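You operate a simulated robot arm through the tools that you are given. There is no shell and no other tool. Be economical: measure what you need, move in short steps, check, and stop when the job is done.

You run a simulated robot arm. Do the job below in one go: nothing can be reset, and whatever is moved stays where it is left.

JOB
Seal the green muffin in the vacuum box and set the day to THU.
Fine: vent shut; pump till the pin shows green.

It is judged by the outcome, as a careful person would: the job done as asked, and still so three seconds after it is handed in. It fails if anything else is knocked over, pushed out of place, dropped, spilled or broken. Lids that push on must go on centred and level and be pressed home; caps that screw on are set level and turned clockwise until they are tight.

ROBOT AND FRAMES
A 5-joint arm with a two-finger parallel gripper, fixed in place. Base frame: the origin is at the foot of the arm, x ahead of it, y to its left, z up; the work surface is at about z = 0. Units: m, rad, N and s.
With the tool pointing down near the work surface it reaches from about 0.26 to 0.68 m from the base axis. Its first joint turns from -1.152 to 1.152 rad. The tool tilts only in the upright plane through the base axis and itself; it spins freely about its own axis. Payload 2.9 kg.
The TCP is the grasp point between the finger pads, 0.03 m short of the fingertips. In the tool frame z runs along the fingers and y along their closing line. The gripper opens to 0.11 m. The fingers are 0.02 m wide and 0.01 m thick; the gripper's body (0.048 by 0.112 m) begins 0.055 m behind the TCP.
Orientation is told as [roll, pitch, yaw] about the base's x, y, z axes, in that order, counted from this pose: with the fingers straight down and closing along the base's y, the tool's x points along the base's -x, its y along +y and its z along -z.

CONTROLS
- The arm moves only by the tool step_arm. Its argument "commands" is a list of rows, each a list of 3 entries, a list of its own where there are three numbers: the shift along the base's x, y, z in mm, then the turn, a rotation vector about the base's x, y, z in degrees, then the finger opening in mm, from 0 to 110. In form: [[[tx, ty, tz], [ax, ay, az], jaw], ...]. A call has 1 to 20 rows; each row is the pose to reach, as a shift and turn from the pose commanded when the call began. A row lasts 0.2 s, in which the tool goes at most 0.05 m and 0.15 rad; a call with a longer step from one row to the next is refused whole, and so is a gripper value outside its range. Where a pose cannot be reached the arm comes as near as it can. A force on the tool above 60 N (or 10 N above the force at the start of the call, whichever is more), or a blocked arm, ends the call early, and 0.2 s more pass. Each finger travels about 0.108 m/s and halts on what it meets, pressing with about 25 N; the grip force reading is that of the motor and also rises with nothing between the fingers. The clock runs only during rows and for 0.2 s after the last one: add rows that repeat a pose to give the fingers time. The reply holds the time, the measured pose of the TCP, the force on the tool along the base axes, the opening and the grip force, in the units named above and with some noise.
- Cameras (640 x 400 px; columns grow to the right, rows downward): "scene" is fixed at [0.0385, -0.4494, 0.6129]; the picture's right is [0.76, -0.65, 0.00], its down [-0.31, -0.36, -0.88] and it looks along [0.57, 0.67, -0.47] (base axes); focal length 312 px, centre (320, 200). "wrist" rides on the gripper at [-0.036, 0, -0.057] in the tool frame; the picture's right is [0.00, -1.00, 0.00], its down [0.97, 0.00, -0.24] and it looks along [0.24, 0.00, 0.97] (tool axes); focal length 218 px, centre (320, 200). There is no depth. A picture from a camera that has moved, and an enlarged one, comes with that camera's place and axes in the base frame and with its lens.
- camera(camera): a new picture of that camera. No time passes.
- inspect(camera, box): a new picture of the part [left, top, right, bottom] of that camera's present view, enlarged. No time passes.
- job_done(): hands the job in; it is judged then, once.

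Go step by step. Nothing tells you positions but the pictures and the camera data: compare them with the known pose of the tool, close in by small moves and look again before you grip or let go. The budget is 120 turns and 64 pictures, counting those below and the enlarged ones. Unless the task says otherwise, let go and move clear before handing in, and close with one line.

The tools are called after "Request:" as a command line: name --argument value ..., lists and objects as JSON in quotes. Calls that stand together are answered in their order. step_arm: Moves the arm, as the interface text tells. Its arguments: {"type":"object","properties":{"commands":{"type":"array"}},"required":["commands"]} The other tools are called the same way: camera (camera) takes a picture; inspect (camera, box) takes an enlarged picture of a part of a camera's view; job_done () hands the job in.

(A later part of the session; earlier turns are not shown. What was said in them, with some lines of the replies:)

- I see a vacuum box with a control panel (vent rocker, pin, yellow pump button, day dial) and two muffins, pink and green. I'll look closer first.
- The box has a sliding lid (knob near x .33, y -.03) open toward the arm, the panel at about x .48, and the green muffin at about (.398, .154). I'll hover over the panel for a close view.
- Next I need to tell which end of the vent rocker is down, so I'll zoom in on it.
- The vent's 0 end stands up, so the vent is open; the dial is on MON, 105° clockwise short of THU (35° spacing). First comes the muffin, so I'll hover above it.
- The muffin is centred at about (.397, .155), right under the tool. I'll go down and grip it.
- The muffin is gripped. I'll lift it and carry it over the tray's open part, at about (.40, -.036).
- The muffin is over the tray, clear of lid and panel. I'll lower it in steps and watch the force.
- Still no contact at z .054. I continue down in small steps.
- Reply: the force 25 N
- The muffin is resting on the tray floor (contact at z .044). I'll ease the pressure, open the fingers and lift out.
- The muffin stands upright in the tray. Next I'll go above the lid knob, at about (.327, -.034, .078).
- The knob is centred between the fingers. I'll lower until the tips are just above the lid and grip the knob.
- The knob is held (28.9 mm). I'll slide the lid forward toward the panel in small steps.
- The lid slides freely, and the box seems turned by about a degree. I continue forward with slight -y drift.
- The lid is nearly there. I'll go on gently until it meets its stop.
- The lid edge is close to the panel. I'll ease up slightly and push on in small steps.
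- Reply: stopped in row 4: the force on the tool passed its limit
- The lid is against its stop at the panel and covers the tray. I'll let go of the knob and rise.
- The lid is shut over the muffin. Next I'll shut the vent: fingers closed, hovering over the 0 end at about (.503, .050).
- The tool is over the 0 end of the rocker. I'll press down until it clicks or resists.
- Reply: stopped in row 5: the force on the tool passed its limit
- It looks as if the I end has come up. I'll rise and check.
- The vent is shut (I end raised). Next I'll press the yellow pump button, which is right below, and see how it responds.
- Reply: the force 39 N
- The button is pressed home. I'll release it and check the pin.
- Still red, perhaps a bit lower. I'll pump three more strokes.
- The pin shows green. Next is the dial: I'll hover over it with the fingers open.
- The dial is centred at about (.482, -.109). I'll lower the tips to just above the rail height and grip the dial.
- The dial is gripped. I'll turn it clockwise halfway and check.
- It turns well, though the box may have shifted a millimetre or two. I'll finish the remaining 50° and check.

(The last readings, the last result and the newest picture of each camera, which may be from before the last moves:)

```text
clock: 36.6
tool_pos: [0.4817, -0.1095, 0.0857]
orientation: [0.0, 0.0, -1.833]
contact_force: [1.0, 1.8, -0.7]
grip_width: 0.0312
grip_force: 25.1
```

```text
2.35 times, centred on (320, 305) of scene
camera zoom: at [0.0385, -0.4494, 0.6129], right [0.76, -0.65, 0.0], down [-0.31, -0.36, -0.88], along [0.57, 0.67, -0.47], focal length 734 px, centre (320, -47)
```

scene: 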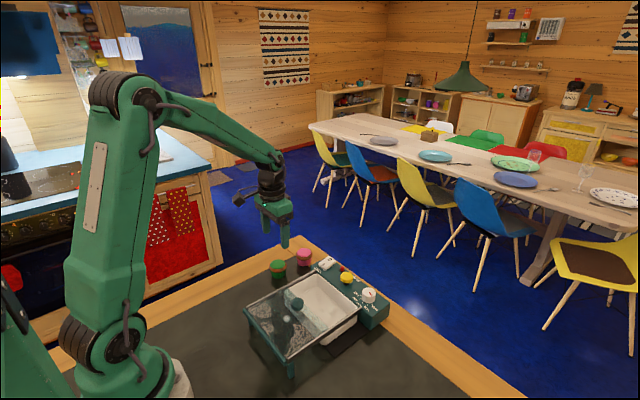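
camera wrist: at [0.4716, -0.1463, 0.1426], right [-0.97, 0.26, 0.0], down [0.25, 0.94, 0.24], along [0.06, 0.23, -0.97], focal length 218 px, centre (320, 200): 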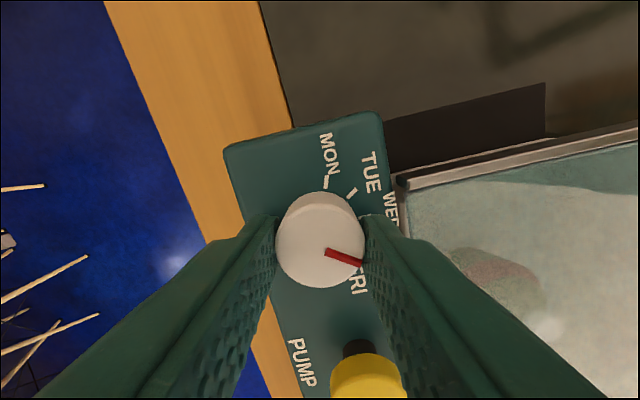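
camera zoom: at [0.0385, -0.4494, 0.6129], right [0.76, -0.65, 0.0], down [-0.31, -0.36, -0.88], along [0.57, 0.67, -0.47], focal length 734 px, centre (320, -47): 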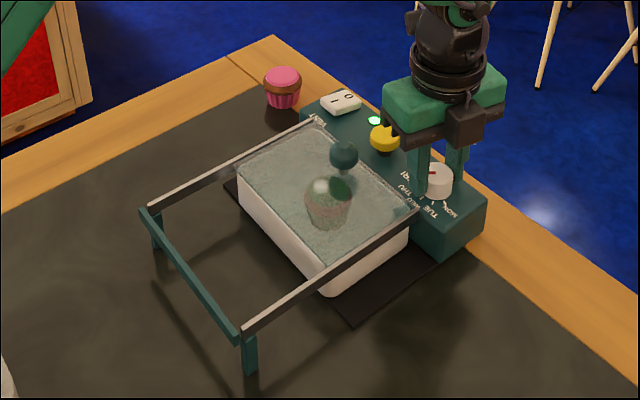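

The pointer now stands about 33–35° past WED, i.e. at THU. I'll let go, rise and verify.

Request:
step_arm --commands '[[[0, 0, 0], [0, 0, 0], 34], [[0, 0, 0], [0, 0, 0], 44], [[0, 0, 0], [0, 0, 0], 50], [[0, 0, 35], [0, 0, 0], 50], [[0, 0, 75], [0, 0, 0], 50], [[-20, 0, 110], [0, 0, 8], 50], [[-40, 0, 130], [0, 0, 16], 50], [[-40, 0, 130], [0, 0, 16], 50]]'

Request:
inspect --camera "scene" --box '[320, 240, 420, 320]'

Request:
camera --camera "wrist"

```text
clock: 38.4
tool_pos: [0.4417, -0.1098, 0.2173]
orientation: [-0.001, 0.001, -1.553]
contact_force: [-0.5, -0.3, 0.9]
grip_width: 0.0501
grip_force: 0.1
```

```text
5.00 times, centred on (370, 280) of scene
camera zoom: at [0.0385, -0.4494, 0.6129], right [0.76, -0.65, 0.0], down [-0.31, -0.36, -0.88], along [0.57, 0.67, -0.47], focal length 1559 px, centre (70, -200)
```

zoom: 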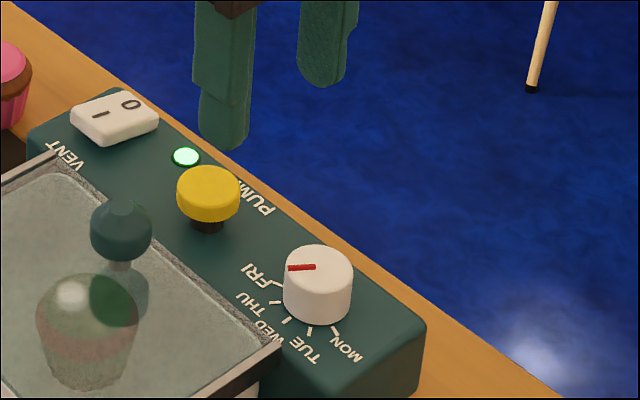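

```text
19 pictures are left
camera wrist: at [0.4418, -0.1462, 0.2742], right [-1.0, -0.02, 0.0], down [-0.02, 0.97, 0.24], along [0.0, 0.24, -0.97], focal length 218 px, centre (320, 200)
```

wrist: 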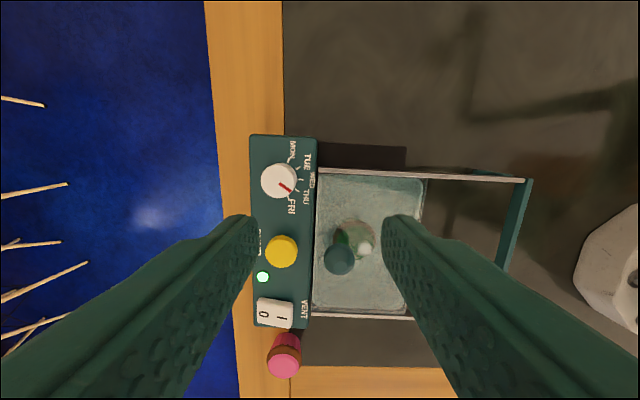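

Let me zoom in on the dial to check the pointer against the ticks.

Request:
inspect --camera "wrist" --box '[245, 130, 325, 230]'

Request:
inspect --camera "scene" --box '[230, 220, 410, 390]'

```text
4.00 times, centred on (285, 180) of wrist
camera zoom: at [0.4418, -0.1462, 0.2742], right [-1.0, -0.02, 0.0], down [-0.02, 0.97, 0.24], along [0.0, 0.24, -0.97], focal length 873 px, centre (460, 280)
```

zoom: 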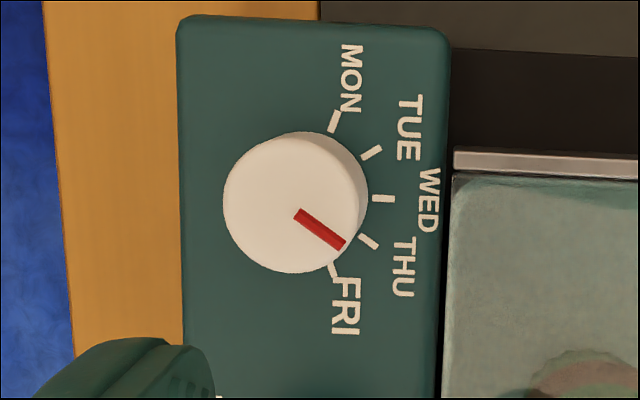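

```text
2.35 times, centred on (320, 305) of scene
camera zoom: at [0.0385, -0.4494, 0.6129], right [0.76, -0.65, 0.0], down [-0.31, -0.36, -0.88], along [0.57, 0.67, -0.47], focal length 734 px, centre (320, -47)
```

zoom: 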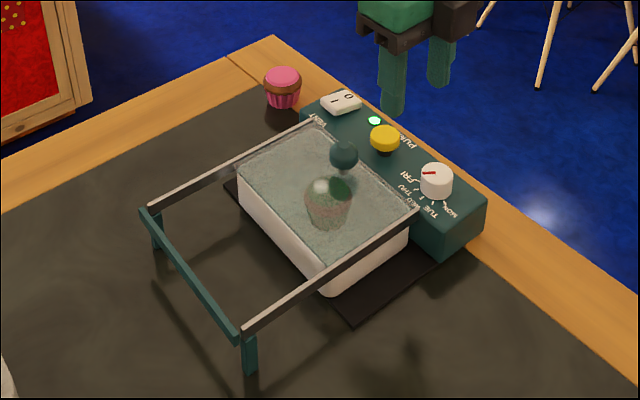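

The pointer sits on THU, the pin is still green, the vent is shut, the lid is closed over the green muffin, and the arm is clear. I'm handing it in.

Request:
job_done

```text
The job is handed in.
```

The green muffin is sealed in the vacuum box, with the vent shut, the pin showing green and the day set to THU; gripping and turning the dial nudged the box a few millimetres.
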